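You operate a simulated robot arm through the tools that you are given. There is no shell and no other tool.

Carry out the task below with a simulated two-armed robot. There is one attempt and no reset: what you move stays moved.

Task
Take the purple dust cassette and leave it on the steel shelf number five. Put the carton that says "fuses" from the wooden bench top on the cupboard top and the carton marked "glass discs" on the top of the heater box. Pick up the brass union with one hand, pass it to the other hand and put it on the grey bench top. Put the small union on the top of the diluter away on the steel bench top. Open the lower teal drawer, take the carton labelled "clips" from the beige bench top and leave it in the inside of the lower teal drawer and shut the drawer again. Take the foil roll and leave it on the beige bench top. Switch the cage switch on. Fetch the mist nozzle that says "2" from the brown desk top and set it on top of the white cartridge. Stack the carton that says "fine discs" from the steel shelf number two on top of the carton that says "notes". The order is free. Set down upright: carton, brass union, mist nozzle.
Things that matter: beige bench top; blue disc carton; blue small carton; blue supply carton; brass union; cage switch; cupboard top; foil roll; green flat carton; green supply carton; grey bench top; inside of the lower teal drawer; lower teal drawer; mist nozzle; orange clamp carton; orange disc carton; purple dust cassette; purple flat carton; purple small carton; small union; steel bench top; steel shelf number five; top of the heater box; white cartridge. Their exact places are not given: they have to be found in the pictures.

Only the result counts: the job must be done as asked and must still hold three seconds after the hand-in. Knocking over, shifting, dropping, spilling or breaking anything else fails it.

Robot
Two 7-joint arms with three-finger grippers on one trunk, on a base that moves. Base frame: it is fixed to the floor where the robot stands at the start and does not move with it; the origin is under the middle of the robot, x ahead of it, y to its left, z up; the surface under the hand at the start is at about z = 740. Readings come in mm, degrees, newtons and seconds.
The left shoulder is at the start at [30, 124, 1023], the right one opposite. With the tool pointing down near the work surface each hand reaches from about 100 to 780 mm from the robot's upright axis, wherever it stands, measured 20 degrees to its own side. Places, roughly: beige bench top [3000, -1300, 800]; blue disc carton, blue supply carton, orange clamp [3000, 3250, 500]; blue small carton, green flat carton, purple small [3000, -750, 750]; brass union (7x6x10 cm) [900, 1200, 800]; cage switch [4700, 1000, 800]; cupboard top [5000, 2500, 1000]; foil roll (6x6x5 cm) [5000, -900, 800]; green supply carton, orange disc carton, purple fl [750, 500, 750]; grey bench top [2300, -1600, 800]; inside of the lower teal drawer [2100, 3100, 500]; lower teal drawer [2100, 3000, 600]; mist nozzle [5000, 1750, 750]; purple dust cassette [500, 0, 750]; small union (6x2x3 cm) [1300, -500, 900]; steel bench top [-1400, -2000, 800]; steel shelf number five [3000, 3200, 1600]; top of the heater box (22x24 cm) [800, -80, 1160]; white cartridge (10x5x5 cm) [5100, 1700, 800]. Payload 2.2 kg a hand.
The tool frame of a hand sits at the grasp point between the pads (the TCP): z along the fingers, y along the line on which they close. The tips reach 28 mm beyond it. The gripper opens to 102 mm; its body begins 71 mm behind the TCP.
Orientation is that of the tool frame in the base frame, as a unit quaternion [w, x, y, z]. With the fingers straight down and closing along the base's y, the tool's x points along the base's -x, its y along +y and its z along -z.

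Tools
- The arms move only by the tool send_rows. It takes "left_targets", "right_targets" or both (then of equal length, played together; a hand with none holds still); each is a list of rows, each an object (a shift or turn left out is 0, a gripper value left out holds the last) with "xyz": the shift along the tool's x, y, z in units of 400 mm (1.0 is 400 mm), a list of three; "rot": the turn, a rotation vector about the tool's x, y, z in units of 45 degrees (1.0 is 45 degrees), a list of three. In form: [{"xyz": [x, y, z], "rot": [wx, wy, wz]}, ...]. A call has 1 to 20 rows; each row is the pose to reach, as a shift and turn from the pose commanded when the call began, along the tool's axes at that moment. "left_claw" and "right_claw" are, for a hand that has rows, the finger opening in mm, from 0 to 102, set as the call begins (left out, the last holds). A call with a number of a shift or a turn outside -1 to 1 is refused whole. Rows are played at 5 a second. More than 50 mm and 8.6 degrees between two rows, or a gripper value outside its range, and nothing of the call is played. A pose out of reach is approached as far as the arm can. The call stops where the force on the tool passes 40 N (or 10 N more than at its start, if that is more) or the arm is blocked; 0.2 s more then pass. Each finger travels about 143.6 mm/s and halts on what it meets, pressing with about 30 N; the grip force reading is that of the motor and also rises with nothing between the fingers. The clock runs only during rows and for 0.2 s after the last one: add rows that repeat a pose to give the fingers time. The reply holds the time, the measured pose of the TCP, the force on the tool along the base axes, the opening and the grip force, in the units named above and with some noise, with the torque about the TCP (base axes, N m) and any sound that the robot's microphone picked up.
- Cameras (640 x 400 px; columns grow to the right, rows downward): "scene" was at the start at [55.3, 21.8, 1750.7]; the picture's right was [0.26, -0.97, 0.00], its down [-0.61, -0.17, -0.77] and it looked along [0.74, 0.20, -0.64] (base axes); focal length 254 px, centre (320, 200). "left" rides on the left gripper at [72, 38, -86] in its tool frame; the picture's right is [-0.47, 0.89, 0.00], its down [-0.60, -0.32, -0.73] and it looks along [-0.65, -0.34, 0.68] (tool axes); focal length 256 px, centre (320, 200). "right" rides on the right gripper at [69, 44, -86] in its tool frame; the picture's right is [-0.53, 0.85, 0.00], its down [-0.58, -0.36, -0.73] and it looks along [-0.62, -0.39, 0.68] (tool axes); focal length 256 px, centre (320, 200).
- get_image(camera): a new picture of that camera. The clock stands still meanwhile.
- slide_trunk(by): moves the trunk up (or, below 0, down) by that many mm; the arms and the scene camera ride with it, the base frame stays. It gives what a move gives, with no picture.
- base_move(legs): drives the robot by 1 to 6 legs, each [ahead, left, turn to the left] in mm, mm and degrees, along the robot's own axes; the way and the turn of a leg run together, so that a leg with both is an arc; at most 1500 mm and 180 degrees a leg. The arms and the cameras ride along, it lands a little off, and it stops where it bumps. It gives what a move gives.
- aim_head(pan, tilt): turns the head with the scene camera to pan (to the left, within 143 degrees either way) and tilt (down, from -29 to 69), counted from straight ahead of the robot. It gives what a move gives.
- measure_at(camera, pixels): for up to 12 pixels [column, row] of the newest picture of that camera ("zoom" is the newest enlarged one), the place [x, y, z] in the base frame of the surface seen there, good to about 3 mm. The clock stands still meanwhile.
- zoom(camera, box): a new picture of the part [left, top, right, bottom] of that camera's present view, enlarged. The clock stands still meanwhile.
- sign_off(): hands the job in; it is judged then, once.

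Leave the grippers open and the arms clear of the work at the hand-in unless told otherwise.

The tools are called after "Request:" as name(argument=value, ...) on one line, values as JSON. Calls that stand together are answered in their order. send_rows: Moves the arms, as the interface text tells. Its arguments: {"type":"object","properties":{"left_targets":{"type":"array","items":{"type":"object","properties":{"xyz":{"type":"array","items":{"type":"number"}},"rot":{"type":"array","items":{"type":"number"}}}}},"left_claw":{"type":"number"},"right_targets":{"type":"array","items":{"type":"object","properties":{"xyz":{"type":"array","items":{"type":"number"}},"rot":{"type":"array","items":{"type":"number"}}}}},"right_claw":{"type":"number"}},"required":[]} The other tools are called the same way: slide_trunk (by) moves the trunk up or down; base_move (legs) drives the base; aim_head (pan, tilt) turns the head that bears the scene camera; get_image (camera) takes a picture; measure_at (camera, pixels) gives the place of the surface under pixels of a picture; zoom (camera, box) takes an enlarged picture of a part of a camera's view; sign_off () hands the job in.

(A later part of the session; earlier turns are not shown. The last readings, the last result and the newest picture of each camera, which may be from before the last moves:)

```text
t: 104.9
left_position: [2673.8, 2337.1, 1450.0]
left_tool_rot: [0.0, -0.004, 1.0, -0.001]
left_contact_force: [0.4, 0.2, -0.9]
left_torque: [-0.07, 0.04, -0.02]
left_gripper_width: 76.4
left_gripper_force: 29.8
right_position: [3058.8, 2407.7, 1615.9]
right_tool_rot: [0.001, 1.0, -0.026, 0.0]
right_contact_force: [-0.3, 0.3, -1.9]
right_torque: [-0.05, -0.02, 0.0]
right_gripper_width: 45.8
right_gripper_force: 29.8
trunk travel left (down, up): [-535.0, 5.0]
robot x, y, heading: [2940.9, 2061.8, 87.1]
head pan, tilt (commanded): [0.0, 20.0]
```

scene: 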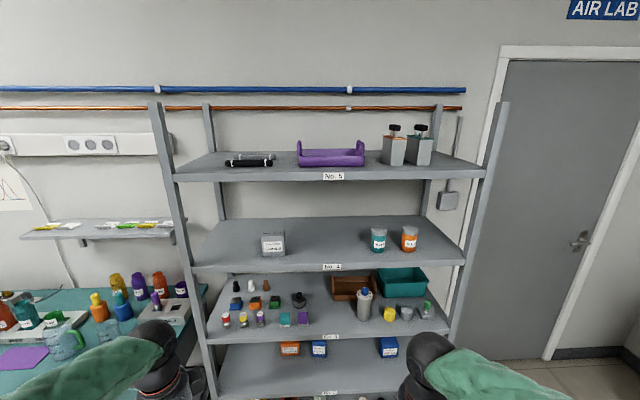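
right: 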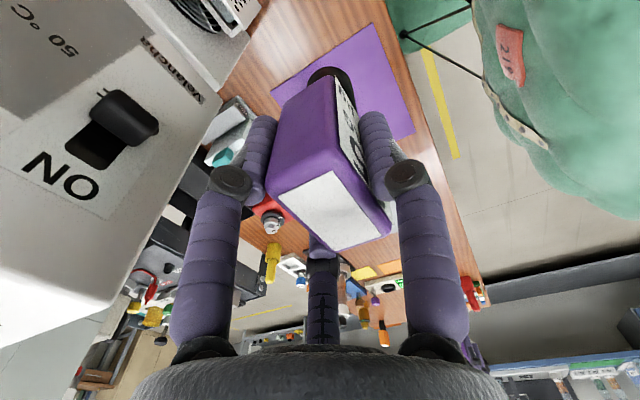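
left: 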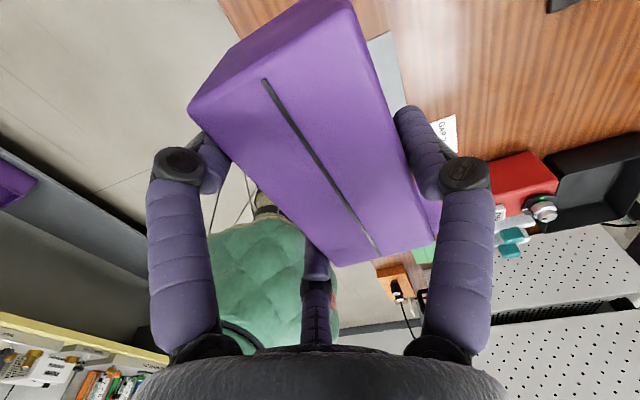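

Right hand at z=1616. I raise it to ~1705 and a bit forward to test the reach before approaching.

Request:
send_rows(right_targets=[{"xyz": [0, -0.03, -0.06]}, {"xyz": [0, -0.06, -0.12]}, {"xyz": [0, -0.09, -0.18]}, {"xyz": [0, -0.12, -0.2225]}, {"xyz": [0, -0.12, -0.2225]}])

Request:
base_move(legs=[[0, 0, 3], [0, 380, 0]])

Request:
aim_head(pan=0, tilt=30)

Request:
get_image(camera="scene")

```text
t: 106.1
left_position: [2673.3, 2336.5, 1451.3]
left_tool_rot: [0.0, -0.005, 1.0, -0.001]
left_contact_force: [-0.4, 0.1, -1.6]
left_torque: [0.0, 0.0, 0.03]
left_gripper_width: 76.4
left_gripper_force: 29.7
right_position: [3062.1, 2452.0, 1708.3]
right_tool_rot: [0.0, 1.0, -0.026, 0.0]
right_contact_force: [-0.1, -0.3, -0.6]
right_torque: [0.02, 0.0, -0.02]
right_gripper_width: 45.7
right_gripper_force: 31.0
trunk travel left (down, up): [-535.0, 5.0]
robot x, y, heading: [2939.7, 2063.6, 86.8]
head pan, tilt (commanded): [0.0, 20.0]
```

```text
t: 108.9
left_position: [2284.0, 2323.9, 1448.9]
left_tool_rot: [0.0, -0.03, 1.0, -0.001]
left_contact_force: [0.3, 0.8, -1.9]
left_torque: [0.01, 0.0, -0.01]
left_gripper_width: 76.3
left_gripper_force: 29.9
right_position: [2666.6, 2459.4, 1708.6]
right_tool_rot: [0.0, 1.0, 0.0, 0.0]
right_contact_force: [0.3, -0.2, -1.9]
right_torque: [0.03, 0.0, 0.03]
right_gripper_width: 45.4
right_gripper_force: 30.3
trunk travel left (down, up): [-535.0, 5.0]
robot x, y, heading: [2560.3, 2064.9, 89.7]
head pan, tilt (commanded): [0.0, 20.0]
```

```text
t: 109.6
left_position: [2281.6, 2323.5, 1449.4]
left_tool_rot: [0.0, -0.031, 1.0, 0.0]
left_contact_force: [-0.8, 0.0, -0.5]
left_torque: [-0.04, 0.02, 0.0]
left_gripper_width: 76.5
left_gripper_force: 29.8
right_position: [2663.6, 2459.1, 1708.4]
right_tool_rot: [0.0, 1.0, 0.0, 0.0]
right_contact_force: [-0.2, 0.9, -1.3]
right_torque: [0.01, -0.04, 0.0]
right_gripper_width: 45.6
right_gripper_force: 29.9
trunk travel left (down, up): [-535.0, 5.0]
robot x, y, heading: [2564.0, 2062.0, 89.8]
head pan, tilt (commanded): [0.0, 30.0]
```

```text
taken
```

scene: 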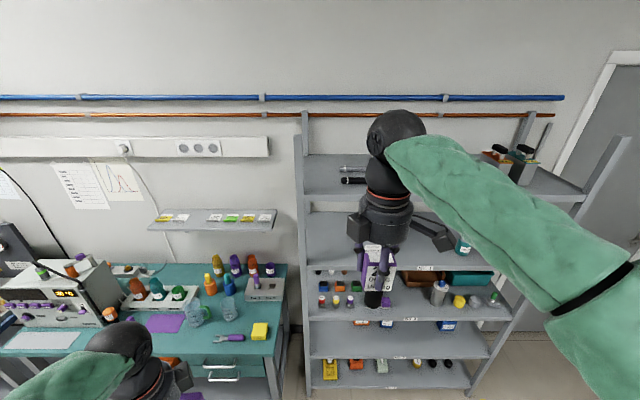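

I check where the right forearm/elbow is relative to the shelf before moving in.

Request:
measure_at(camera="scene", pixels=[[398, 135], [430, 165], [470, 190], [520, 225], [560, 255], [600, 290], [620, 340], [385, 200], [435, 235], [372, 255], [374, 298], [300, 180]])

```text
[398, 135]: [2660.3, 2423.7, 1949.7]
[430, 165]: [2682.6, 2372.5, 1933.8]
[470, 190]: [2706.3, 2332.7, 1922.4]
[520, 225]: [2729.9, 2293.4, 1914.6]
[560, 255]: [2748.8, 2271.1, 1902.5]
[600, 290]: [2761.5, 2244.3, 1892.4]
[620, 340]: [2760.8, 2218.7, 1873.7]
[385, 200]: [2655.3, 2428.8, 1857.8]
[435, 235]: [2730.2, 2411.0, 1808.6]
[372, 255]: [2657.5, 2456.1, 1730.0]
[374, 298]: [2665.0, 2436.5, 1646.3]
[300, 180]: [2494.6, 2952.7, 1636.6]
```

The whole right arm is above shelf level. I drive ahead 500 mm, then look.

Request:
base_move(legs=[[500, 5, 0]])

Request:
get_image(camera="scene")

Request:
get_image(camera="right")

```text
t: 112.5
left_position: [2274.8, 2820.0, 1450.3]
left_tool_rot: [0.0, -0.034, 0.999, 0.0]
left_contact_force: [-0.3, 0.4, -0.8]
left_torque: [-0.03, -0.02, 0.01]
left_gripper_width: 76.7
left_gripper_force: 30.0
right_position: [2656.6, 2958.2, 1708.8]
right_tool_rot: [0.0, 1.0, 0.003, 0.0]
right_contact_force: [-0.1, -0.2, -1.0]
right_torque: [0.0, 0.03, -0.02]
right_gripper_width: 45.3
right_gripper_force: 30.1
trunk travel left (down, up): [-535.0, 5.0]
robot x, y, heading: [2553.5, 2562.6, 90.2]
head pan, tilt (commanded): [0.0, 30.0]
```

```text
taken
```

scene: 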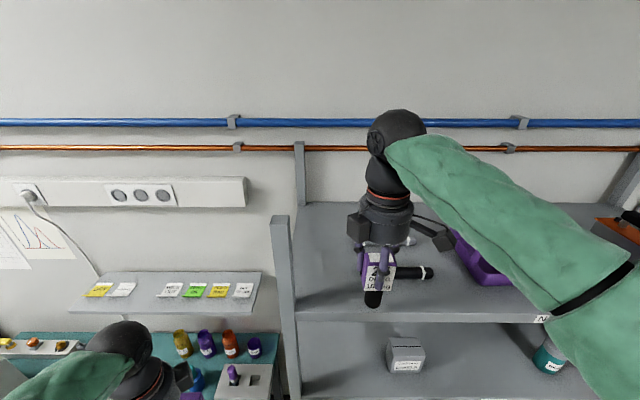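

```text
taken
```

right: 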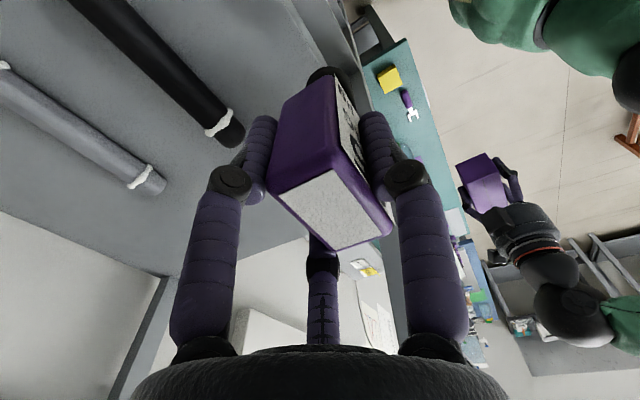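

I measure the tube's end in the right camera and creep ahead another 60 mm.

Request:
measure_at(camera="right", pixels=[[235, 130], [205, 110], [150, 180], [250, 90], [100, 150], [280, 40]])

Request:
base_move(legs=[[55, 8, 0]])

Request:
get_image(camera="right")

```text
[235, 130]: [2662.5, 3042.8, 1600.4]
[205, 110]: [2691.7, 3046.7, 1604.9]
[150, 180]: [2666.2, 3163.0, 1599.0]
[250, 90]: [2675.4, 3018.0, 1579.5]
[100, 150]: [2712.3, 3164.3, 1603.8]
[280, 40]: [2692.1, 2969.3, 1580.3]
```

```text
t: 113.5
left_position: [2282.6, 2873.8, 1448.7]
left_tool_rot: [0.002, -0.027, 1.0, -0.001]
left_contact_force: [-1.4, 0.2, -1.7]
left_torque: [-0.08, -0.09, 0.04]
left_gripper_width: 76.4
left_gripper_force: 29.7
right_position: [2664.4, 3007.4, 1709.7]
right_tool_rot: [0.001, 1.0, -0.005, 0.002]
right_contact_force: [-1.0, 1.6, -1.6]
right_torque: [-0.05, -0.1, 0.01]
right_gripper_width: 45.6
right_gripper_force: 29.9
trunk travel left (down, up): [-535.0, 5.0]
robot x, y, heading: [2561.4, 2608.9, 89.4]
head pan, tilt (commanded): [0.0, 30.0]
```

```text
taken
```

right: 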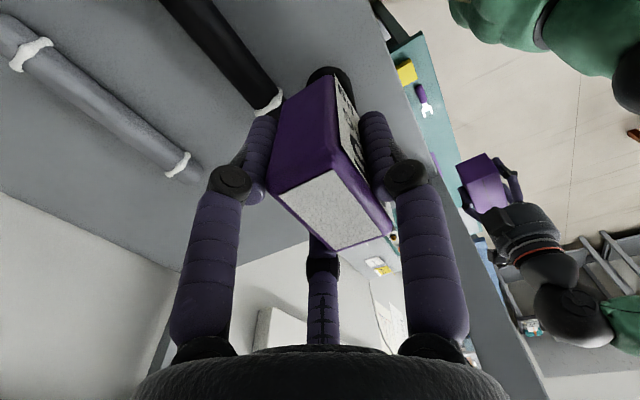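

The black tube's end is at x≈2662 — too near. I shift the right hand 62 mm left (x≈2602), between post and tube.

Request:
send_rows(right_targets=[{"xyz": [-0.05, 0, 0]}, {"xyz": [-0.1, 0, 0]}, {"xyz": [-0.155, 0, 0]}, {"xyz": [-0.155, 0, 0]}])

Request:
get_image(camera="right")

Request:
get_image(camera="scene")

```text
t: 114.5
left_position: [2286.5, 2871.8, 1450.9]
left_tool_rot: [0.0, -0.025, 1.0, 0.001]
left_contact_force: [0.1, -1.4, -1.9]
left_torque: [0.03, 0.01, 0.0]
left_gripper_width: 76.5
left_gripper_force: 30.9
right_position: [2607.3, 3004.5, 1708.8]
right_tool_rot: [0.0, 1.0, -0.004, 0.0]
right_contact_force: [-0.3, -0.1, -0.6]
right_torque: [0.02, -0.08, 0.0]
right_gripper_width: 45.7
right_gripper_force: 29.9
trunk travel left (down, up): [-535.0, 5.0]
robot x, y, heading: [2567.9, 2610.9, 89.6]
head pan, tilt (commanded): [0.0, 30.0]
```

```text
taken
```

right: 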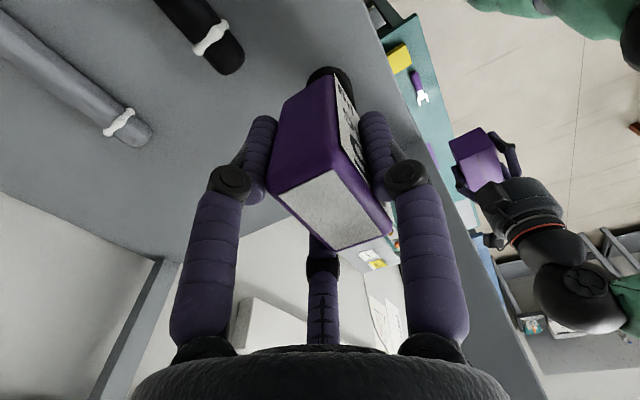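

```text
taken
```

scene: 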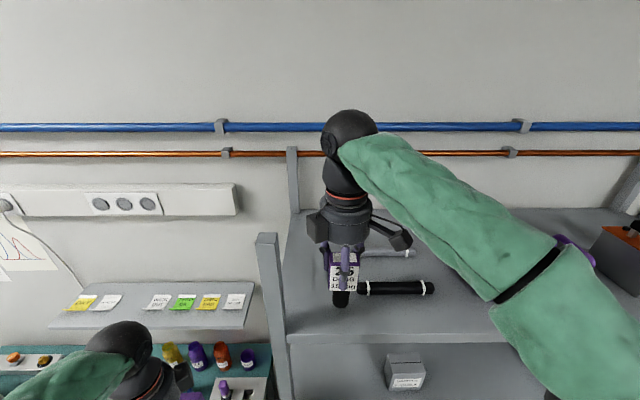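

Good gap now. I lower the cassette onto the shelf, about 36 mm.

Request:
send_rows(right_targets=[{"xyz": [0, 0, 0.03]}, {"xyz": [0, 0, 0.06]}, {"xyz": [0, 0, 0.08]}, {"xyz": [0, 0, 0.0875]}, {"xyz": [0, 0, 0.0875]}])

```text
t: 115.7
left_position: [2287.0, 2873.4, 1450.7]
left_tool_rot: [0.0, -0.026, 1.0, -0.001]
left_contact_force: [-0.1, 0.3, -1.0]
left_torque: [-0.04, -0.04, 0.01]
left_gripper_width: 76.4
left_gripper_force: 29.6
right_position: [2608.2, 3006.0, 1673.7]
right_tool_rot: [0.001, 1.0, -0.004, 0.0]
right_contact_force: [0.0, 0.6, -0.8]
right_torque: [0.02, 0.02, -0.01]
right_gripper_width: 45.7
right_gripper_force: 30.0
trunk travel left (down, up): [-535.0, 5.0]
robot x, y, heading: [2564.0, 2610.4, 89.6]
head pan, tilt (commanded): [0.0, 30.0]
```

Request:
send_rows(right_targets=[{"xyz": [0, 0, 0.003]}, {"xyz": [0, 0, 0.006]}, {"xyz": [0, 0, 0.009]}, {"xyz": [0, 0, 0.009]}])

```text
t: 116.7
left_position: [2287.3, 2873.4, 1450.5]
left_tool_rot: [0.0, -0.026, 1.0, 0.0]
left_contact_force: [-0.5, 0.2, -0.9]
left_torque: [-0.02, -0.02, 0.0]
left_gripper_width: 76.3
left_gripper_force: 29.8
right_position: [2608.4, 3006.0, 1672.0]
right_tool_rot: [-0.003, 1.0, -0.005, -0.002]
right_contact_force: [1.7, 5.4, 32.4]
right_torque: [-0.11, -0.57, 0.1]
right_gripper_width: 45.7
right_gripper_force: 29.7
trunk travel left (down, up): [-535.0, 5.0]
robot x, y, heading: [2566.5, 2610.8, 89.6]
head pan, tilt (commanded): [0.0, 30.0]
```

Contact at 32 N. I ease up ~1.5 mm, then open the fingers slowly in stages.

Request:
send_rows(right_targets=[{"xyz": [0, 0, -0.003]}, {"xyz": [0, 0, -0.004]}, {"xyz": [0, 0, -0.004]}])

Request:
send_rows(right_targets=[{}, {}, {}, {}], right_claw=80)

Request:
get_image(camera="right")

```text
t: 117.5
left_position: [2287.0, 2872.9, 1450.6]
left_tool_rot: [0.0, -0.026, 1.0, 0.0]
left_contact_force: [0.8, -0.2, -1.3]
left_torque: [-0.03, -0.04, 0.01]
left_gripper_width: 76.4
left_gripper_force: 30.3
right_position: [2608.8, 3007.9, 1670.5]
right_tool_rot: [0.001, 1.0, -0.004, 0.0]
right_contact_force: [1.8, 4.2, 21.9]
right_torque: [-0.01, -0.54, 0.07]
right_gripper_width: 45.7
right_gripper_force: 30.1
trunk travel left (down, up): [-535.0, 5.0]
robot x, y, heading: [2564.6, 2608.8, 89.2]
head pan, tilt (commanded): [0.0, 30.0]
```

```text
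t: 118.5
left_position: [2287.4, 2874.6, 1450.9]
left_tool_rot: [0.001, -0.025, 1.0, 0.0]
left_contact_force: [0.4, 0.6, -2.3]
left_torque: [0.0, 0.01, -0.03]
left_gripper_width: 76.3
left_gripper_force: 30.1
right_position: [2608.5, 3007.6, 1672.1]
right_tool_rot: [0.0, 1.0, -0.004, 0.0]
right_contact_force: [0.5, 0.3, 0.4]
right_torque: [0.0, 0.0, 0.0]
right_gripper_width: 80.1
right_gripper_force: 0.0
trunk travel left (down, up): [-535.0, 5.0]
robot x, y, heading: [2566.7, 2613.2, 89.5]
head pan, tilt (commanded): [0.0, 30.0]
```

```text
taken
```

right: 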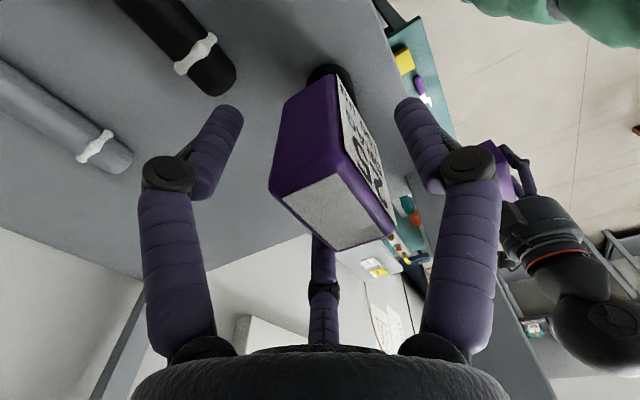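

The cassette stands free. I raise the hand straight up ~65 mm.

Request:
send_rows(right_targets=[{"xyz": [0, 0, -0.05]}, {"xyz": [0, 0, -0.1]}, {"xyz": [0, 0, -0.15]}, {"xyz": [0, 0, -0.18]}, {"xyz": [0, 0, -0.18]}])

Request:
get_image(camera="right")

```text
t: 119.7
left_position: [2287.1, 2872.8, 1450.5]
left_tool_rot: [-0.001, -0.026, 1.0, 0.0]
left_contact_force: [0.2, -0.3, -1.7]
left_torque: [-0.04, 0.01, -0.02]
left_gripper_width: 76.5
left_gripper_force: 29.9
right_position: [2607.6, 3007.1, 1743.7]
right_tool_rot: [0.0, 1.0, -0.004, 0.0]
right_contact_force: [1.3, 0.0, -0.5]
right_torque: [-0.02, -0.02, -0.04]
right_gripper_width: 80.0
right_gripper_force: 0.1
trunk travel left (down, up): [-535.0, 5.0]
robot x, y, heading: [2566.5, 2610.8, 89.8]
head pan, tilt (commanded): [0.0, 30.0]
```

```text
taken
```

right: 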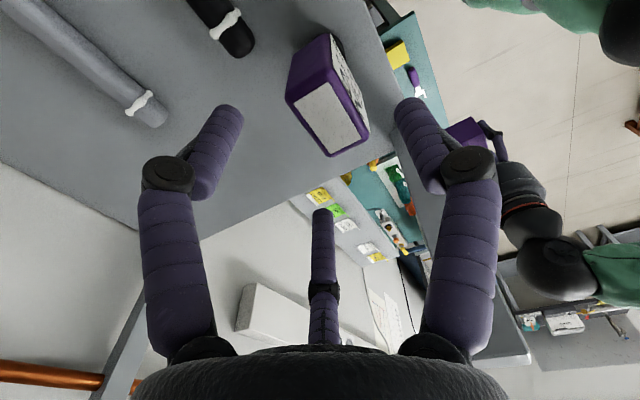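

Tips are 22 mm above the cassette. I lift 25 mm more, then back away 500 mm.

Request:
send_rows(right_targets=[{"xyz": [0, 0, -0.04]}, {"xyz": [0, 0, -0.06]}, {"xyz": [0, 0, -0.06]}])

Request:
base_move(legs=[[-500, 0, 0]])

Request:
get_image(camera="scene")

```text
t: 120.5
left_position: [2287.8, 2874.6, 1449.5]
left_tool_rot: [0.0, -0.026, 1.0, 0.0]
left_contact_force: [0.7, -0.5, -1.4]
left_torque: [-0.03, -0.03, -0.01]
left_gripper_width: 76.6
left_gripper_force: 30.0
right_position: [2608.2, 3004.9, 1759.7]
right_tool_rot: [0.001, 1.0, -0.005, 0.0]
right_contact_force: [0.0, -0.1, 0.2]
right_torque: [0.06, -0.01, 0.02]
right_gripper_width: 80.1
right_gripper_force: 0.0
right hand out of reach, approached as far as the arm can: row 2, 3
trunk travel left (down, up): [-535.0, 5.0]
robot x, y, heading: [2562.3, 2609.1, 89.5]
head pan, tilt (commanded): [0.0, 30.0]
```

```text
t: 123.4
left_position: [2282.9, 2376.2, 1449.7]
left_tool_rot: [0.0, -0.027, 1.0, -0.001]
left_contact_force: [-0.9, -0.3, -2.1]
left_torque: [-0.01, -0.01, -0.02]
left_gripper_width: 76.7
left_gripper_force: 30.4
right_position: [2601.7, 2505.3, 1760.2]
right_tool_rot: [0.001, 1.0, -0.003, 0.0]
right_contact_force: [0.4, -0.3, -0.6]
right_torque: [-0.01, -0.03, -0.01]
right_gripper_width: 79.9
right_gripper_force: 0.0
trunk travel left (down, up): [-535.0, 5.0]
robot x, y, heading: [2562.6, 2111.2, 89.6]
head pan, tilt (commanded): [0.0, 30.0]
```

```text
taken
```

scene: 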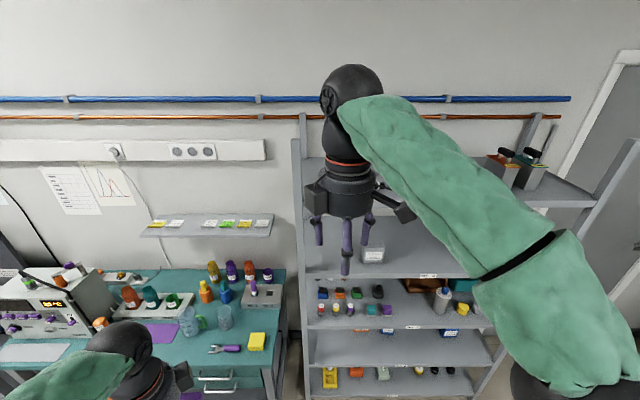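

Now the shelf-two job. I lower the trunk to look under shelf 3 at the cartons.

Request:
slide_trunk(by=-500)

Request:
aim_head(pan=-25, tilt=20)

Request:
get_image(camera="scene")

```text
refused: -500 is not a number from -400 to 400
```

```text
t: 124.3
left_position: [2282.3, 2374.9, 1449.6]
left_tool_rot: [0.0, -0.027, 1.0, -0.001]
left_contact_force: [-0.2, 0.4, -1.3]
left_torque: [0.0, -0.01, -0.02]
left_gripper_width: 76.5
left_gripper_force: 30.1
right_position: [2601.7, 2506.6, 1760.4]
right_tool_rot: [0.001, 1.0, -0.004, 0.0]
right_contact_force: [0.3, 0.8, 0.0]
right_torque: [-0.02, -0.02, 0.03]
right_gripper_width: 79.9
right_gripper_force: 0.1
trunk travel left (down, up): [-535.0, 5.0]
robot x, y, heading: [2561.0, 2113.0, 89.7]
head pan, tilt (commanded): [-25.0, 20.0]
```

```text
taken
```

scene: 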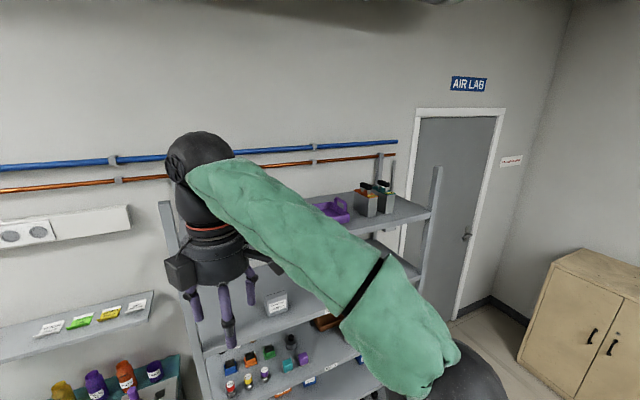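

The slide takes at most 400 mm. I drive right 450 mm, then lower the trunk in two moves.

Request:
base_move(legs=[[-100, -450, 0]])

Request:
slide_trunk(by=-300)

Request:
slide_trunk(by=-200)

Request:
aim_head(pan=0, tilt=25)

Request:
get_image(camera="scene")

```text
t: 127.1
left_position: [2727.0, 2273.4, 1449.1]
left_tool_rot: [0.0, -0.021, 1.0, 0.0]
left_contact_force: [0.5, 1.3, -0.7]
left_torque: [-0.01, 0.0, -0.02]
left_gripper_width: 76.5
left_gripper_force: 30.6
right_position: [3047.1, 2400.9, 1760.0]
right_tool_rot: [0.001, 1.0, -0.007, 0.001]
right_contact_force: [-0.5, 1.0, -0.1]
right_torque: [-0.01, -0.02, 0.02]
right_gripper_width: 80.1
right_gripper_force: 0.1
trunk travel left (down, up): [-535.0, 5.0]
robot x, y, heading: [3003.5, 2006.2, 88.9]
head pan, tilt (commanded): [-25.0, 20.0]
```

```text
t: 130.1
left_position: [2727.0, 2270.4, 1149.8]
left_tool_rot: [0.0, -0.023, 1.0, 0.0]
left_contact_force: [0.3, 0.3, -1.2]
left_torque: [-0.01, -0.01, 0.01]
left_gripper_width: 76.9
left_gripper_force: 30.2
right_position: [3048.7, 2401.2, 1460.4]
right_tool_rot: [0.001, 1.0, -0.008, -0.001]
right_contact_force: [-0.6, -0.3, -0.4]
right_torque: [0.03, -0.02, 0.02]
right_gripper_width: 80.1
right_gripper_force: 0.0
trunk travel left (down, up): [-235.0, 305.0]
robot x, y, heading: [3005.7, 2004.1, 88.9]
head pan, tilt (commanded): [-25.0, 20.0]
```

```text
t: 132.2
left_position: [2728.2, 2273.0, 950.9]
left_tool_rot: [0.0, -0.022, 1.0, 0.0]
left_contact_force: [0.0, -1.0, -1.6]
left_torque: [0.01, -0.01, -0.02]
left_gripper_width: 76.3
left_gripper_force: 30.4
right_position: [3047.1, 2400.5, 1260.4]
right_tool_rot: [0.001, 1.0, -0.007, 0.001]
right_contact_force: [0.3, 0.4, -0.2]
right_torque: [0.01, -0.03, -0.01]
right_gripper_width: 79.8
right_gripper_force: 0.1
trunk travel left (down, up): [-35.0, 505.0]
robot x, y, heading: [3000.3, 2006.9, 89.1]
head pan, tilt (commanded): [-25.0, 20.0]
```

```text
t: 133.1
left_position: [2727.1, 2272.6, 951.3]
left_tool_rot: [0.0, -0.022, 1.0, 0.0]
left_contact_force: [-0.1, -0.1, -1.7]
left_torque: [-0.02, 0.01, 0.02]
left_gripper_width: 76.5
left_gripper_force: 29.8
right_position: [3048.0, 2401.6, 1259.0]
right_tool_rot: [0.001, 1.0, -0.008, 0.0]
right_contact_force: [0.6, -1.2, -0.1]
right_torque: [-0.01, 0.03, 0.04]
right_gripper_width: 80.0
right_gripper_force: 0.0
trunk travel left (down, up): [-35.0, 505.0]
robot x, y, heading: [3001.9, 2009.2, 88.9]
head pan, tilt (commanded): [0.0, 25.0]
```

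```text
taken
```

scene: 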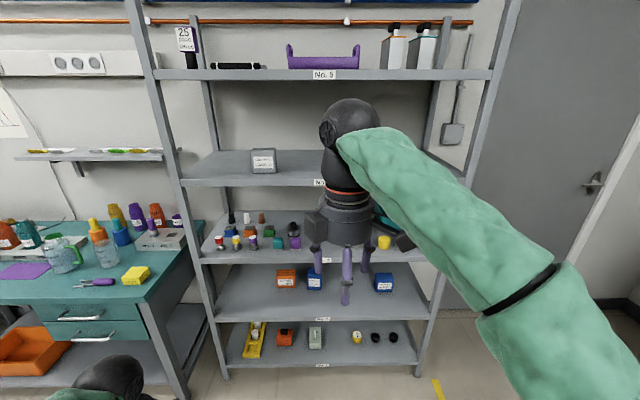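

The cassette stands on shelf 5 at (186,45). I zoom on shelf 2.

Request:
zoom(camera="scene", box=[200, 250, 440, 330])

Request:
measure_at(camera="zoom", pixels=[[205, 60], [250, 60], [205, 95], [245, 95], [290, 65], [320, 65], [290, 105], [475, 60], [510, 60], [475, 105], [505, 105], [100, 120]])

```text
2.67 times, centred on (320, 290) of scene
```

zoom: 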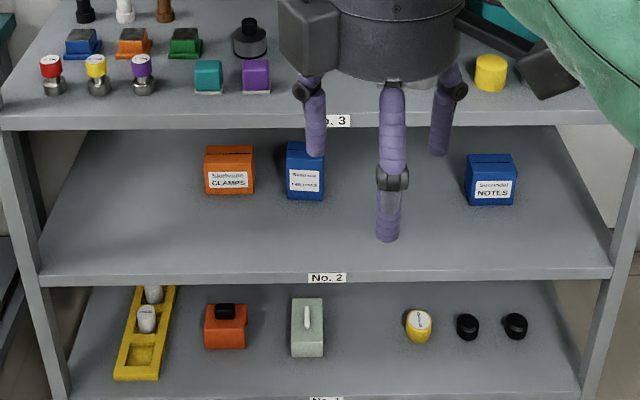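

```text
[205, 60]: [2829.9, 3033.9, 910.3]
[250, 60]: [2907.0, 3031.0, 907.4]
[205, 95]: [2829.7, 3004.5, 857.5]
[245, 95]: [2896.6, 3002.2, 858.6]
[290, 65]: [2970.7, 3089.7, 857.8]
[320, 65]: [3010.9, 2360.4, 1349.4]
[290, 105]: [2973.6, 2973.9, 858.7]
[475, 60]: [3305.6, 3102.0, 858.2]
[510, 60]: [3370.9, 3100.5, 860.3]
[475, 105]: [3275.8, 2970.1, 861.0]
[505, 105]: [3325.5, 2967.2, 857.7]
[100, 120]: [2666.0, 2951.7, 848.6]
```

Now measuring the cartons on shelf 2 in this zoom (rows 145–205).

Request:
measure_at(camera="zoom", pixels=[[209, 150], [252, 150], [209, 190], [250, 190], [291, 155], [291, 195], [318, 195], [472, 158], [510, 158], [472, 200], [512, 200], [100, 220]])

Request:
zoom(camera="scene", box=[270, 260, 410, 300])

```text
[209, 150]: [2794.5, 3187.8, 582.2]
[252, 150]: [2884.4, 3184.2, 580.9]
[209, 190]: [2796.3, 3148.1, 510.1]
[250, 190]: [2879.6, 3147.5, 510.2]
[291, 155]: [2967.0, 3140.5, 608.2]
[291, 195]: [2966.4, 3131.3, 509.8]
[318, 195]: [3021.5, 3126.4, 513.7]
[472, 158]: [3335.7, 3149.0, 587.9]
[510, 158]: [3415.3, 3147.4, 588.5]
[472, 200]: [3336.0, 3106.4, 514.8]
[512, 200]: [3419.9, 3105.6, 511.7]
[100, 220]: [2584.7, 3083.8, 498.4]
```

```text
4.57 times, centred on (340, 280) of scene
```

zoom: 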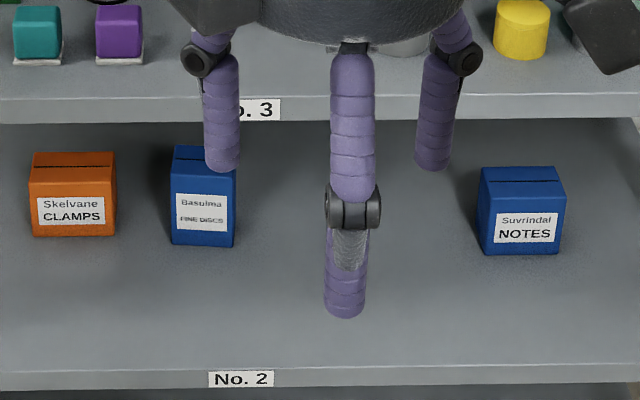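

Shelf 2 surface is z≈498; "FINE DISCS" (x≈2963–3028, front y≈3129, top 608) and "NOTES" (x≈3333–3422, front y≈3105, top 588). I'll use the right hand horizontally. First I lower it in free space.

Request:
send_rows(right_targets=[{"xyz": [0, -0.03, 0.1]}, {"xyz": [0, -0.06, 0.2]}, {"xyz": [0, -0.09, 0.3]}, {"xyz": [0, -0.12, 0.4]}, {"xyz": [0, -0.15, 0.5]}, {"xyz": [0, -0.18, 0.6]}, {"xyz": [0, -0.21, 0.7]}, {"xyz": [0, -0.24, 0.8]}, {"xyz": [0, -0.25, 0.9]}, {"xyz": [0, -0.25, 0.9]}], right_claw=102)

Request:
send_rows(right_targets=[{"rot": [0.103, 0.103, -0.103]}, {"rot": [0.206, 0.206, -0.206]}, {"rot": [0.309, 0.309, -0.309]}, {"rot": [0.411, 0.411, -0.411]}, {"rot": [0.513, 0.513, -0.513]}, {"rot": [0.513, 0.513, -0.513]}])

Request:
send_rows(right_targets=[{"rot": [0.103, 0.103, -0.103]}, {"rot": [0.206, 0.206, -0.206]}, {"rot": [0.309, 0.309, -0.309]}, {"rot": [0.411, 0.411, -0.411]}, {"rot": [0.513, 0.513, -0.513]}, {"rot": [0.513, 0.513, -0.513]}])

Request:
send_rows(right_targets=[{"rot": [0.103, 0.103, -0.103]}, {"rot": [0.206, 0.206, -0.206]}, {"rot": [0.309, 0.309, -0.309]}, {"rot": [0.411, 0.411, -0.411]}, {"rot": [0.513, 0.513, -0.513]}, {"rot": [0.513, 0.513, -0.513]}])

Request:
get_image(camera="scene")

```text
t: 135.3
left_position: [2726.8, 2273.5, 950.2]
left_tool_rot: [0.001, -0.022, 1.0, -0.001]
left_contact_force: [-0.1, -0.3, -1.0]
left_torque: [-0.03, -0.02, -0.04]
left_gripper_width: 76.5
left_gripper_force: 29.9
right_position: [3049.2, 2497.8, 900.2]
right_tool_rot: [0.001, 1.0, -0.008, 0.0]
right_contact_force: [-0.4, -0.4, -0.6]
right_torque: [0.0, -0.02, 0.01]
right_gripper_width: 102.2
right_gripper_force: 0.1
trunk travel left (down, up): [-35.0, 505.0]
robot x, y, heading: [3003.2, 2009.6, 89.1]
head pan, tilt (commanded): [0.0, 25.0]
```

```text
t: 136.7
left_position: [2727.8, 2272.5, 950.3]
left_tool_rot: [0.0, -0.022, 1.0, -0.001]
left_contact_force: [0.4, 0.6, -2.0]
left_torque: [0.01, -0.04, 0.01]
left_gripper_width: 76.4
left_gripper_force: 30.2
right_position: [3049.9, 2500.4, 900.8]
right_tool_rot: [-0.196, 0.941, 0.192, 0.199]
right_contact_force: [-0.9, 0.4, -0.5]
right_torque: [-0.02, 0.04, 0.03]
right_gripper_width: 101.9
right_gripper_force: 0.0
trunk travel left (down, up): [-35.0, 505.0]
robot x, y, heading: [3003.7, 2009.0, 88.9]
head pan, tilt (commanded): [0.0, 25.0]
```

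```text
t: 138.1
left_position: [2726.8, 2273.6, 948.9]
left_tool_rot: [0.0, -0.022, 1.0, -0.001]
left_contact_force: [-0.5, 0.0, -0.8]
left_torque: [-0.01, -0.03, -0.01]
left_gripper_width: 76.5
left_gripper_force: 29.7
right_position: [3049.7, 2499.4, 900.1]
right_tool_rot: [-0.368, 0.769, 0.366, 0.373]
right_contact_force: [0.8, -0.4, 0.8]
right_torque: [0.02, 0.01, -0.03]
right_gripper_width: 101.8
right_gripper_force: 0.1
trunk travel left (down, up): [-35.0, 505.0]
robot x, y, heading: [3005.8, 2007.2, 89.0]
head pan, tilt (commanded): [0.0, 25.0]
```

```text
t: 139.5
left_position: [2726.3, 2273.4, 950.6]
left_tool_rot: [0.0, -0.021, 1.0, -0.001]
left_contact_force: [0.8, 0.0, -1.5]
left_torque: [-0.02, 0.01, 0.02]
left_gripper_width: 76.5
left_gripper_force: 30.6
right_position: [3049.9, 2499.1, 900.5]
right_tool_rot: [-0.495, 0.504, 0.497, 0.504]
right_contact_force: [0.5, 0.0, -1.2]
right_torque: [-0.01, 0.01, 0.04]
right_gripper_width: 101.9
right_gripper_force: 0.1
trunk travel left (down, up): [-35.0, 505.0]
robot x, y, heading: [3005.2, 2013.3, 89.1]
head pan, tilt (commanded): [0.0, 25.0]
```

```text
taken
```

scene: 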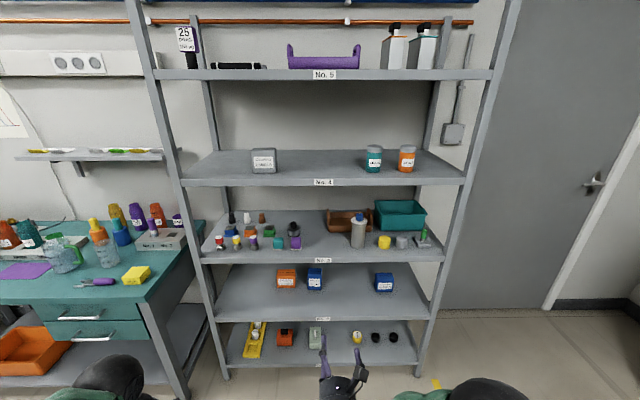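

The right hand is horizontal now and out of the view line. I zoom on the shelf-2 cartons and measure precisely.

Request:
zoom(camera="scene", box=[270, 255, 410, 305])

Request:
measure_at(camera="zoom", pixels=[[172, 65], [230, 65], [176, 90], [236, 92], [176, 150], [232, 152], [485, 93], [558, 93], [484, 105], [562, 105], [486, 160], [558, 160]])

```text
4.57 times, centred on (340, 280) of scene
```

zoom: 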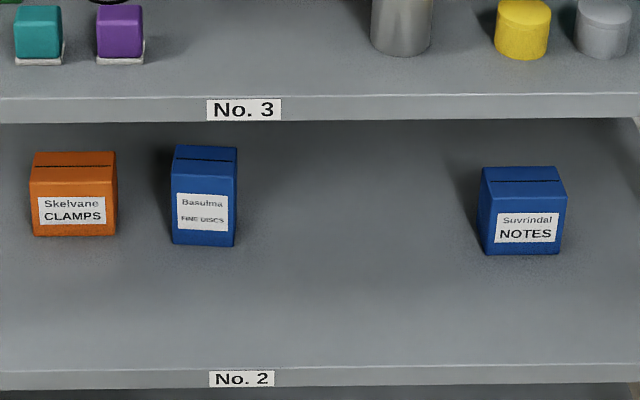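

```text
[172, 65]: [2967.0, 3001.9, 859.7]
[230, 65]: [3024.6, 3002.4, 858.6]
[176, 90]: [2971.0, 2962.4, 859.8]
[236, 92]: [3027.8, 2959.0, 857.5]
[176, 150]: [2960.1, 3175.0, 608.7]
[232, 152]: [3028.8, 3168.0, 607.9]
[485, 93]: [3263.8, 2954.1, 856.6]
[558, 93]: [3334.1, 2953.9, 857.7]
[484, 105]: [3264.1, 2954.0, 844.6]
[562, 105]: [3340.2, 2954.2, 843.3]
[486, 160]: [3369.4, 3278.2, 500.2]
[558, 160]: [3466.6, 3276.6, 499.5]
```

Request:
measure_at(camera="zoom", pixels=[[178, 149], [233, 151], [174, 166], [235, 169], [175, 239], [231, 242], [488, 170], [556, 171], [484, 192], [562, 194], [489, 249], [556, 250]])

```text
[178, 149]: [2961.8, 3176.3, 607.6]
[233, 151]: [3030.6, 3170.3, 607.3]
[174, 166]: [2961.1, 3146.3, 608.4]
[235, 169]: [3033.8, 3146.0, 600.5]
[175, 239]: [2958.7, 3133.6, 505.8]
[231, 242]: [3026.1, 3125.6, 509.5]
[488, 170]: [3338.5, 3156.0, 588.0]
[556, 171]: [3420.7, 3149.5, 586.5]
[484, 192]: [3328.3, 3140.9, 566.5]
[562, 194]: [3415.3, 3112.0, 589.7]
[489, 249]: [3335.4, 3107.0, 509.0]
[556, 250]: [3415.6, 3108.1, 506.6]
```

Fine discs centre ≈ (2995,3153), turned about −6°. I lower the horizontal hand to z≈570 while still away from the shelf, then drive nearer.

Request:
send_rows(right_targets=[{"xyz": [-0.1, 0, 0]}, {"xyz": [-0.2, 0, 0]}, {"xyz": [-0.3, 0, 0]}, {"xyz": [-0.4, 0, 0]}, {"xyz": [-0.5, 0, 0]}, {"xyz": [-0.6, 0, 0]}, {"xyz": [-0.7, 0, 0]}, {"xyz": [-0.8, 0, 0]}, {"xyz": [-0.825, 0, 0]}, {"xyz": [-0.825, 0, 0]}])

Request:
get_image(camera="scene")

Request:
get_image(camera="right")

```text
t: 141.7
left_position: [2726.5, 2272.3, 950.9]
left_tool_rot: [0.0, -0.022, 1.0, -0.001]
left_contact_force: [0.2, 0.0, -1.7]
left_torque: [0.01, -0.01, 0.0]
left_gripper_width: 76.9
left_gripper_force: 30.1
right_position: [3003.0, 2488.1, 592.3]
right_tool_rot: [-0.493, 0.507, 0.495, 0.505]
right_contact_force: [0.5, -0.5, 0.1]
right_torque: [-0.01, -0.01, 0.04]
right_gripper_width: 102.1
right_gripper_force: 0.1
right hand out of reach, approached as far as the arm can: row 5, 6, 7, 8, 9, 10
trunk travel left (down, up): [-35.0, 505.0]
robot x, y, heading: [3001.2, 2009.7, 89.0]
head pan, tilt (commanded): [0.0, 25.0]
```

```text
taken
```

scene: 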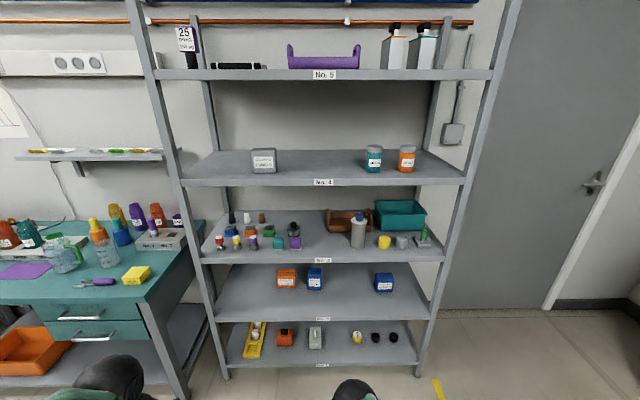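

```text
taken
```

right: 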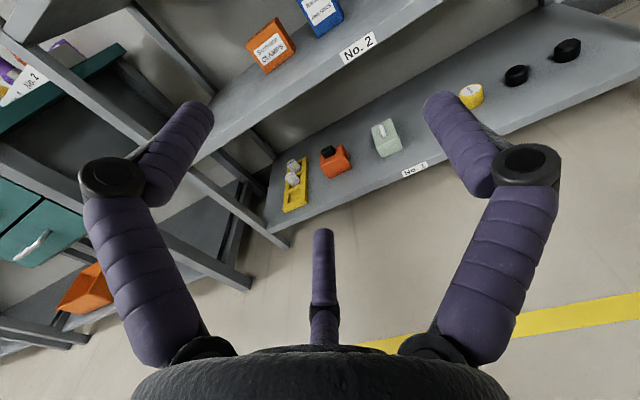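

The wrist limit stops it at z=592 this close in. I lower the trunk the last 35 mm and extend the arm forward 160 mm.

Request:
slide_trunk(by=-34)

Request:
send_rows(right_targets=[{"xyz": [0, 0, 0.1]}, {"xyz": [0, 0, 0.2]}, {"xyz": [0, 0, 0.3]}, {"xyz": [0.02, 0, 0.4]}, {"xyz": [0.02, 0, 0.4]}])

Request:
get_image(camera="right")

```text
t: 142.5
left_position: [2726.5, 2272.6, 917.0]
left_tool_rot: [0.0, -0.022, 1.0, 0.0]
left_contact_force: [0.3, -0.8, -1.4]
left_torque: [-0.03, 0.01, 0.0]
left_gripper_width: 76.5
left_gripper_force: 30.2
right_position: [3002.9, 2489.3, 560.1]
right_tool_rot: [-0.494, 0.506, 0.496, 0.505]
right_contact_force: [-0.7, -0.2, 0.2]
right_torque: [-0.01, 0.01, 0.02]
right_gripper_width: 102.0
right_gripper_force: 0.0
trunk travel left (down, up): [-1.0, 539.0]
robot x, y, heading: [3002.3, 2007.0, 89.4]
head pan, tilt (commanded): [0.0, 25.0]
```

```text
t: 143.7
left_position: [2727.4, 2273.0, 916.1]
left_tool_rot: [-0.001, -0.023, 1.0, -0.001]
left_contact_force: [0.6, -0.5, -1.5]
left_torque: [-0.02, 0.01, 0.0]
left_gripper_width: 76.5
left_gripper_force: 30.0
right_position: [2977.6, 2642.3, 577.6]
right_tool_rot: [-0.486, 0.513, 0.492, 0.508]
right_contact_force: [-0.3, -0.1, 0.4]
right_torque: [0.01, -0.02, 0.0]
right_gripper_width: 102.0
right_gripper_force: 0.0
right hand out of reach, approached as far as the arm can: row 1, 2, 3, 4, 5
trunk travel left (down, up): [-1.0, 539.0]
robot x, y, heading: [3000.8, 2009.9, 89.1]
head pan, tilt (commanded): [0.0, 25.0]
```

```text
taken
```

right: 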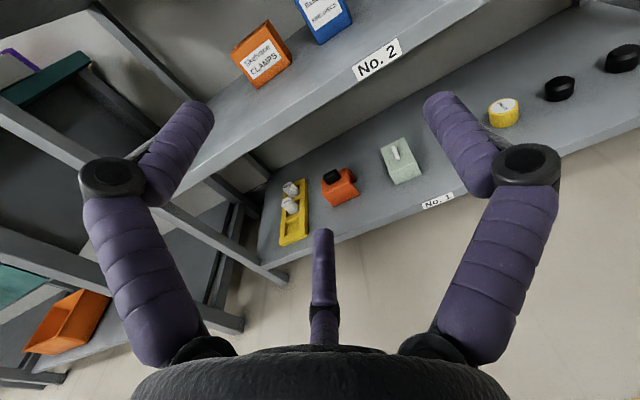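

I look at the arm's posture from the head camera to see what limits it.

Request:
aim_head(pan=0, tilt=60)

Request:
get_image(camera="scene")

```text
t: 144.7
left_position: [2726.4, 2273.5, 915.8]
left_tool_rot: [0.001, -0.022, 1.0, -0.001]
left_contact_force: [-0.2, -0.8, -1.5]
left_torque: [-0.04, -0.01, 0.0]
left_gripper_width: 76.2
left_gripper_force: 30.1
right_position: [2976.1, 2639.9, 577.3]
right_tool_rot: [-0.485, 0.515, 0.491, 0.509]
right_contact_force: [-1.3, -0.8, -1.3]
right_torque: [0.01, 0.02, -0.01]
right_gripper_width: 101.8
right_gripper_force: 0.1
trunk travel left (down, up): [-1.0, 539.0]
robot x, y, heading: [3001.3, 2007.6, 89.3]
head pan, tilt (commanded): [0.0, 60.0]
```

```text
taken
```

scene: 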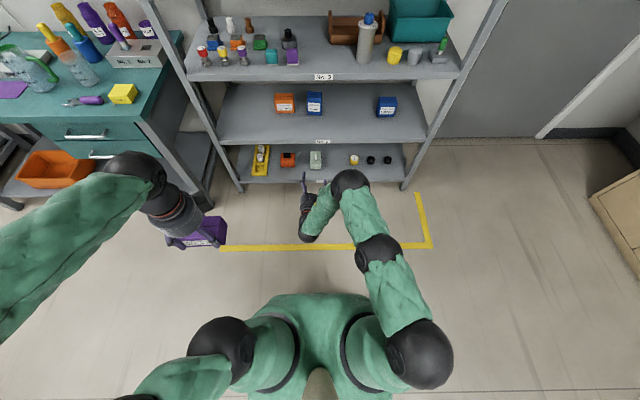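

The arm folded its elbow ahead of the hand. I'll go back to fingers-down, unfold, then pitch up with the single finger on top (cradle grip), which suits this 71 mm wide carton. First pitch down while rising.

Request:
send_rows(right_targets=[{"xyz": [0.08, 0, 0], "rot": [0, -0.17, 0]}, {"xyz": [0.16, 0, 0], "rot": [0, -0.34, 0]}, {"xyz": [0.25, 0, 0], "rot": [0, -0.51, 0]}, {"xyz": [0.33, 0, 0], "rot": [0, -0.68, 0]}, {"xyz": [0.42, 0, 0], "rot": [0, -0.85, 0]}, {"xyz": [0.5, 0, 0], "rot": [0, -1.0, 0]}, {"xyz": [0.5, 0, 0], "rot": [0, -1.0, 0]}])

Request:
send_rows(right_targets=[{"rot": [0, -0.17, 0]}, {"rot": [0, -0.34, 0]}, {"rot": [0, -0.51, 0]}, {"rot": [0, -0.68, 0]}, {"rot": [0, -0.85, 0]}, {"rot": [0, -1.0, 0]}, {"rot": [0, -1.0, 0]}])

Request:
get_image(camera="scene")

```text
t: 146.3
left_position: [2728.2, 2272.9, 915.9]
left_tool_rot: [0.0, -0.022, 1.0, -0.001]
left_contact_force: [-0.4, -0.7, -0.9]
left_torque: [0.0, -0.01, 0.01]
left_gripper_width: 76.5
left_gripper_force: 30.2
right_position: [2975.5, 2643.0, 777.2]
right_tool_rot: [-0.266, 0.661, 0.647, 0.272]
right_contact_force: [-0.2, 0.5, -0.6]
right_torque: [0.01, 0.02, -0.01]
right_gripper_width: 102.2
right_gripper_force: 0.0
trunk travel left (down, up): [-1.0, 539.0]
robot x, y, heading: [3005.7, 2008.1, 89.0]
head pan, tilt (commanded): [0.0, 60.0]
```

```text
t: 147.9
left_position: [2728.4, 2273.8, 915.1]
left_tool_rot: [0.0, -0.021, 1.0, -0.001]
left_contact_force: [0.1, 0.1, -1.0]
left_torque: [-0.03, -0.01, 0.04]
left_gripper_width: 76.5
left_gripper_force: 30.3
right_position: [2978.0, 2643.3, 776.7]
right_tool_rot: [0.003, 0.715, 0.699, -0.002]
right_contact_force: [-0.1, 0.5, 0.4]
right_torque: [0.0, -0.03, 0.03]
right_gripper_width: 101.7
right_gripper_force: 0.1
trunk travel left (down, up): [-1.0, 539.0]
robot x, y, heading: [3003.2, 2004.7, 88.8]
head pan, tilt (commanded): [0.0, 60.0]
```

```text
taken
```

scene: 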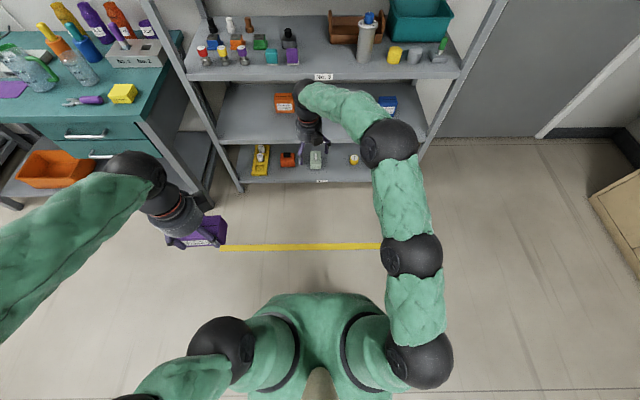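

Fingers are down again. I roll −90° about the tool axis so the closing line points ahead.

Request:
send_rows(right_targets=[{"rot": [0, 0, -0.17]}, {"rot": [0, 0, -0.34]}, {"rot": [0, 0, -0.51]}, {"rot": [0, 0, -0.68]}, {"rot": [0, 0, -0.85]}, {"rot": [0, 0, -1.0]}, {"rot": [0, 0, -1.0]}])

Request:
send_rows(right_targets=[{"rot": [0, 0, -0.17]}, {"rot": [0, 0, -0.34]}, {"rot": [0, 0, -0.51]}, {"rot": [0, 0, -0.68]}, {"rot": [0, 0, -0.85]}, {"rot": [0, 0, -1.0]}, {"rot": [0, 0, -1.0]}])

Request:
get_image(camera="scene")

```text
t: 149.5
left_position: [2728.1, 2273.5, 916.6]
left_tool_rot: [0.0, -0.022, 1.0, 0.0]
left_contact_force: [0.2, -0.4, -0.8]
left_torque: [-0.02, 0.01, 0.0]
left_gripper_width: 76.4
left_gripper_force: 30.5
right_position: [2940.9, 2552.0, 741.8]
right_tool_rot: [0.007, 0.424, 0.905, 0.044]
right_contact_force: [0.1, -0.7, 0.3]
right_torque: [0.01, 0.07, -0.03]
right_gripper_width: 101.7
right_gripper_force: 0.1
right hand out of reach, approached as far as the arm can: row 4, 5, 6, 7
trunk travel left (down, up): [-1.0, 539.0]
robot x, y, heading: [3003.8, 2007.1, 89.0]
head pan, tilt (commanded): [0.0, 60.0]
```

```text
t: 151.1
left_position: [2730.1, 2269.3, 919.1]
left_tool_rot: [-0.002, -0.023, 1.0, 0.003]
left_contact_force: [1.3, -2.1, 1.3]
left_torque: [0.2, 0.07, 0.0]
left_gripper_width: 76.5
left_gripper_force: 29.5
right_position: [3028.3, 2354.3, 656.8]
right_tool_rot: [0.02, 0.051, 0.998, 0.04]
right_contact_force: [2.0, -2.0, 1.5]
right_torque: [0.14, 0.14, 0.0]
right_gripper_width: 102.2
right_gripper_force: 0.0
right hand out of reach, approached as far as the arm can: row 1, 2, 3, 4, 5, 6, 7
trunk travel left (down, up): [-1.0, 539.0]
robot x, y, heading: [3004.3, 2011.1, 88.9]
head pan, tilt (commanded): [0.0, 60.0]
```

```text
taken
```

scene: 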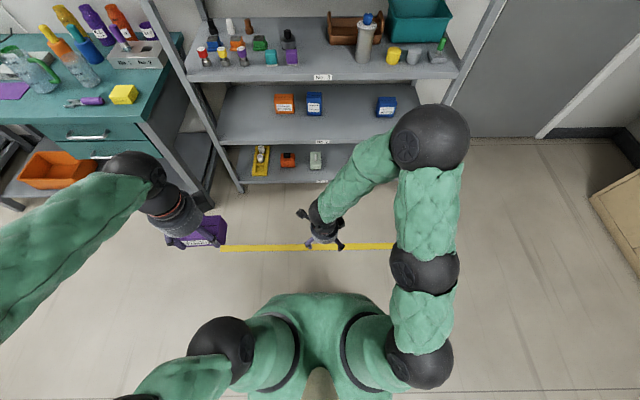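

The hand drifted because the elbow is forward. I raise the hand straight up to let the elbow return to its normal posture.

Request:
send_rows(right_targets=[{"xyz": [0, 0, -0.1]}, {"xyz": [0, 0, -0.2]}, {"xyz": [0, 0, -0.3]}, {"xyz": [0, 0, -0.4]}, {"xyz": [0, 0, -0.5]}, {"xyz": [0, 0, -0.6]}, {"xyz": [0, 0, -0.7]}, {"xyz": [0, 0, -0.8]}, {"xyz": [0, 0, -0.9]}, {"xyz": [0, 0, -1.0]}])

Request:
get_image(camera="scene")

```text
t: 153.3
left_position: [2728.0, 2272.8, 916.6]
left_tool_rot: [0.0, -0.022, 1.0, 0.001]
left_contact_force: [-0.2, -0.1, -1.0]
left_torque: [-0.02, 0.02, -0.02]
left_gripper_width: 76.4
left_gripper_force: 30.2
right_position: [2925.0, 2136.0, 961.1]
right_tool_rot: [0.021, 0.102, 0.991, 0.09]
right_contact_force: [-0.2, -0.6, 0.4]
right_torque: [0.03, 0.02, -0.02]
right_gripper_width: 102.0
right_gripper_force: 0.0
right hand out of reach, approached as far as the arm can: row 1, 2, 3, 4, 5, 6, 7, 8, 9, 10
trunk travel left (down, up): [-1.0, 539.0]
robot x, y, heading: [3003.7, 2007.4, 89.1]
head pan, tilt (commanded): [0.0, 60.0]
```

```text
taken
```

scene: 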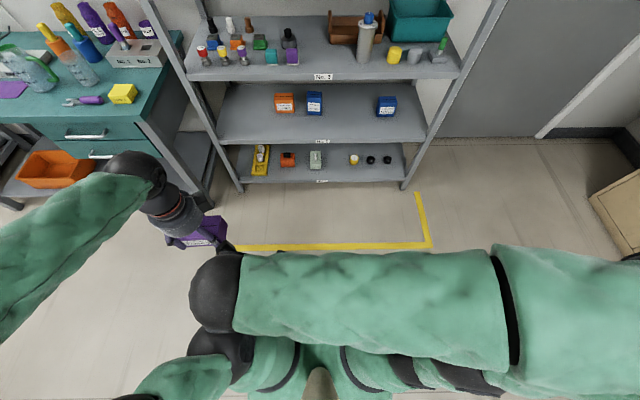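

The right hand came in close over the torso with the elbow out to the right. I move it forward-right to a natural place in front of its shoulder.

Request:
send_rows(right_targets=[{"xyz": [-0.04, 0.08, -0.01]}, {"xyz": [-0.09, 0.16, -0.02]}, {"xyz": [-0.13, 0.24, -0.03]}, {"xyz": [-0.17, 0.32, -0.04]}, {"xyz": [-0.21, 0.4, -0.05]}, {"xyz": [-0.26, 0.48, -0.06]}, {"xyz": [-0.3, 0.56, -0.07]}, {"xyz": [-0.35, 0.64, -0.08]}, {"xyz": [-0.39, 0.72, -0.09]}, {"xyz": [-0.425, 0.78, -0.1]}])

Request:
get_image(camera="scene")

```text
t: 155.5
left_position: [2726.7, 2272.3, 915.6]
left_tool_rot: [0.0, -0.021, 1.0, -0.001]
left_contact_force: [-0.8, -0.8, -1.1]
left_torque: [-0.01, -0.04, -0.01]
left_gripper_width: 76.7
left_gripper_force: 30.0
right_position: [2997.3, 2122.2, 979.7]
right_tool_rot: [0.022, 0.108, 0.989, 0.096]
right_contact_force: [-1.3, -0.4, -0.2]
right_torque: [0.03, -0.02, 0.01]
right_gripper_width: 102.1
right_gripper_force: 0.0
right hand out of reach, approached as far as the arm can: row 1, 2, 3, 4, 5, 6, 7, 8, 9, 10
trunk travel left (down, up): [-1.0, 539.0]
robot x, y, heading: [3003.1, 2005.7, 89.0]
head pan, tilt (commanded): [0.0, 60.0]
```

```text
taken
```

scene: 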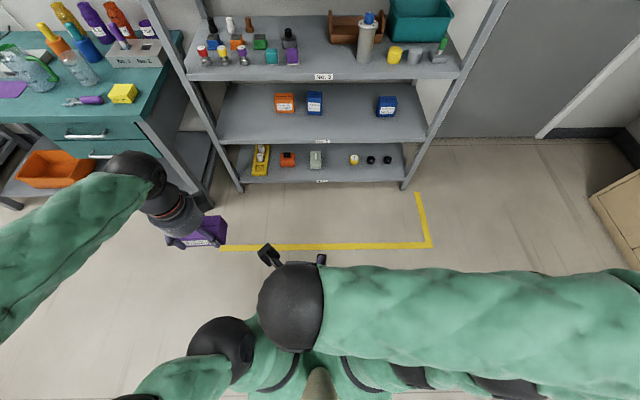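

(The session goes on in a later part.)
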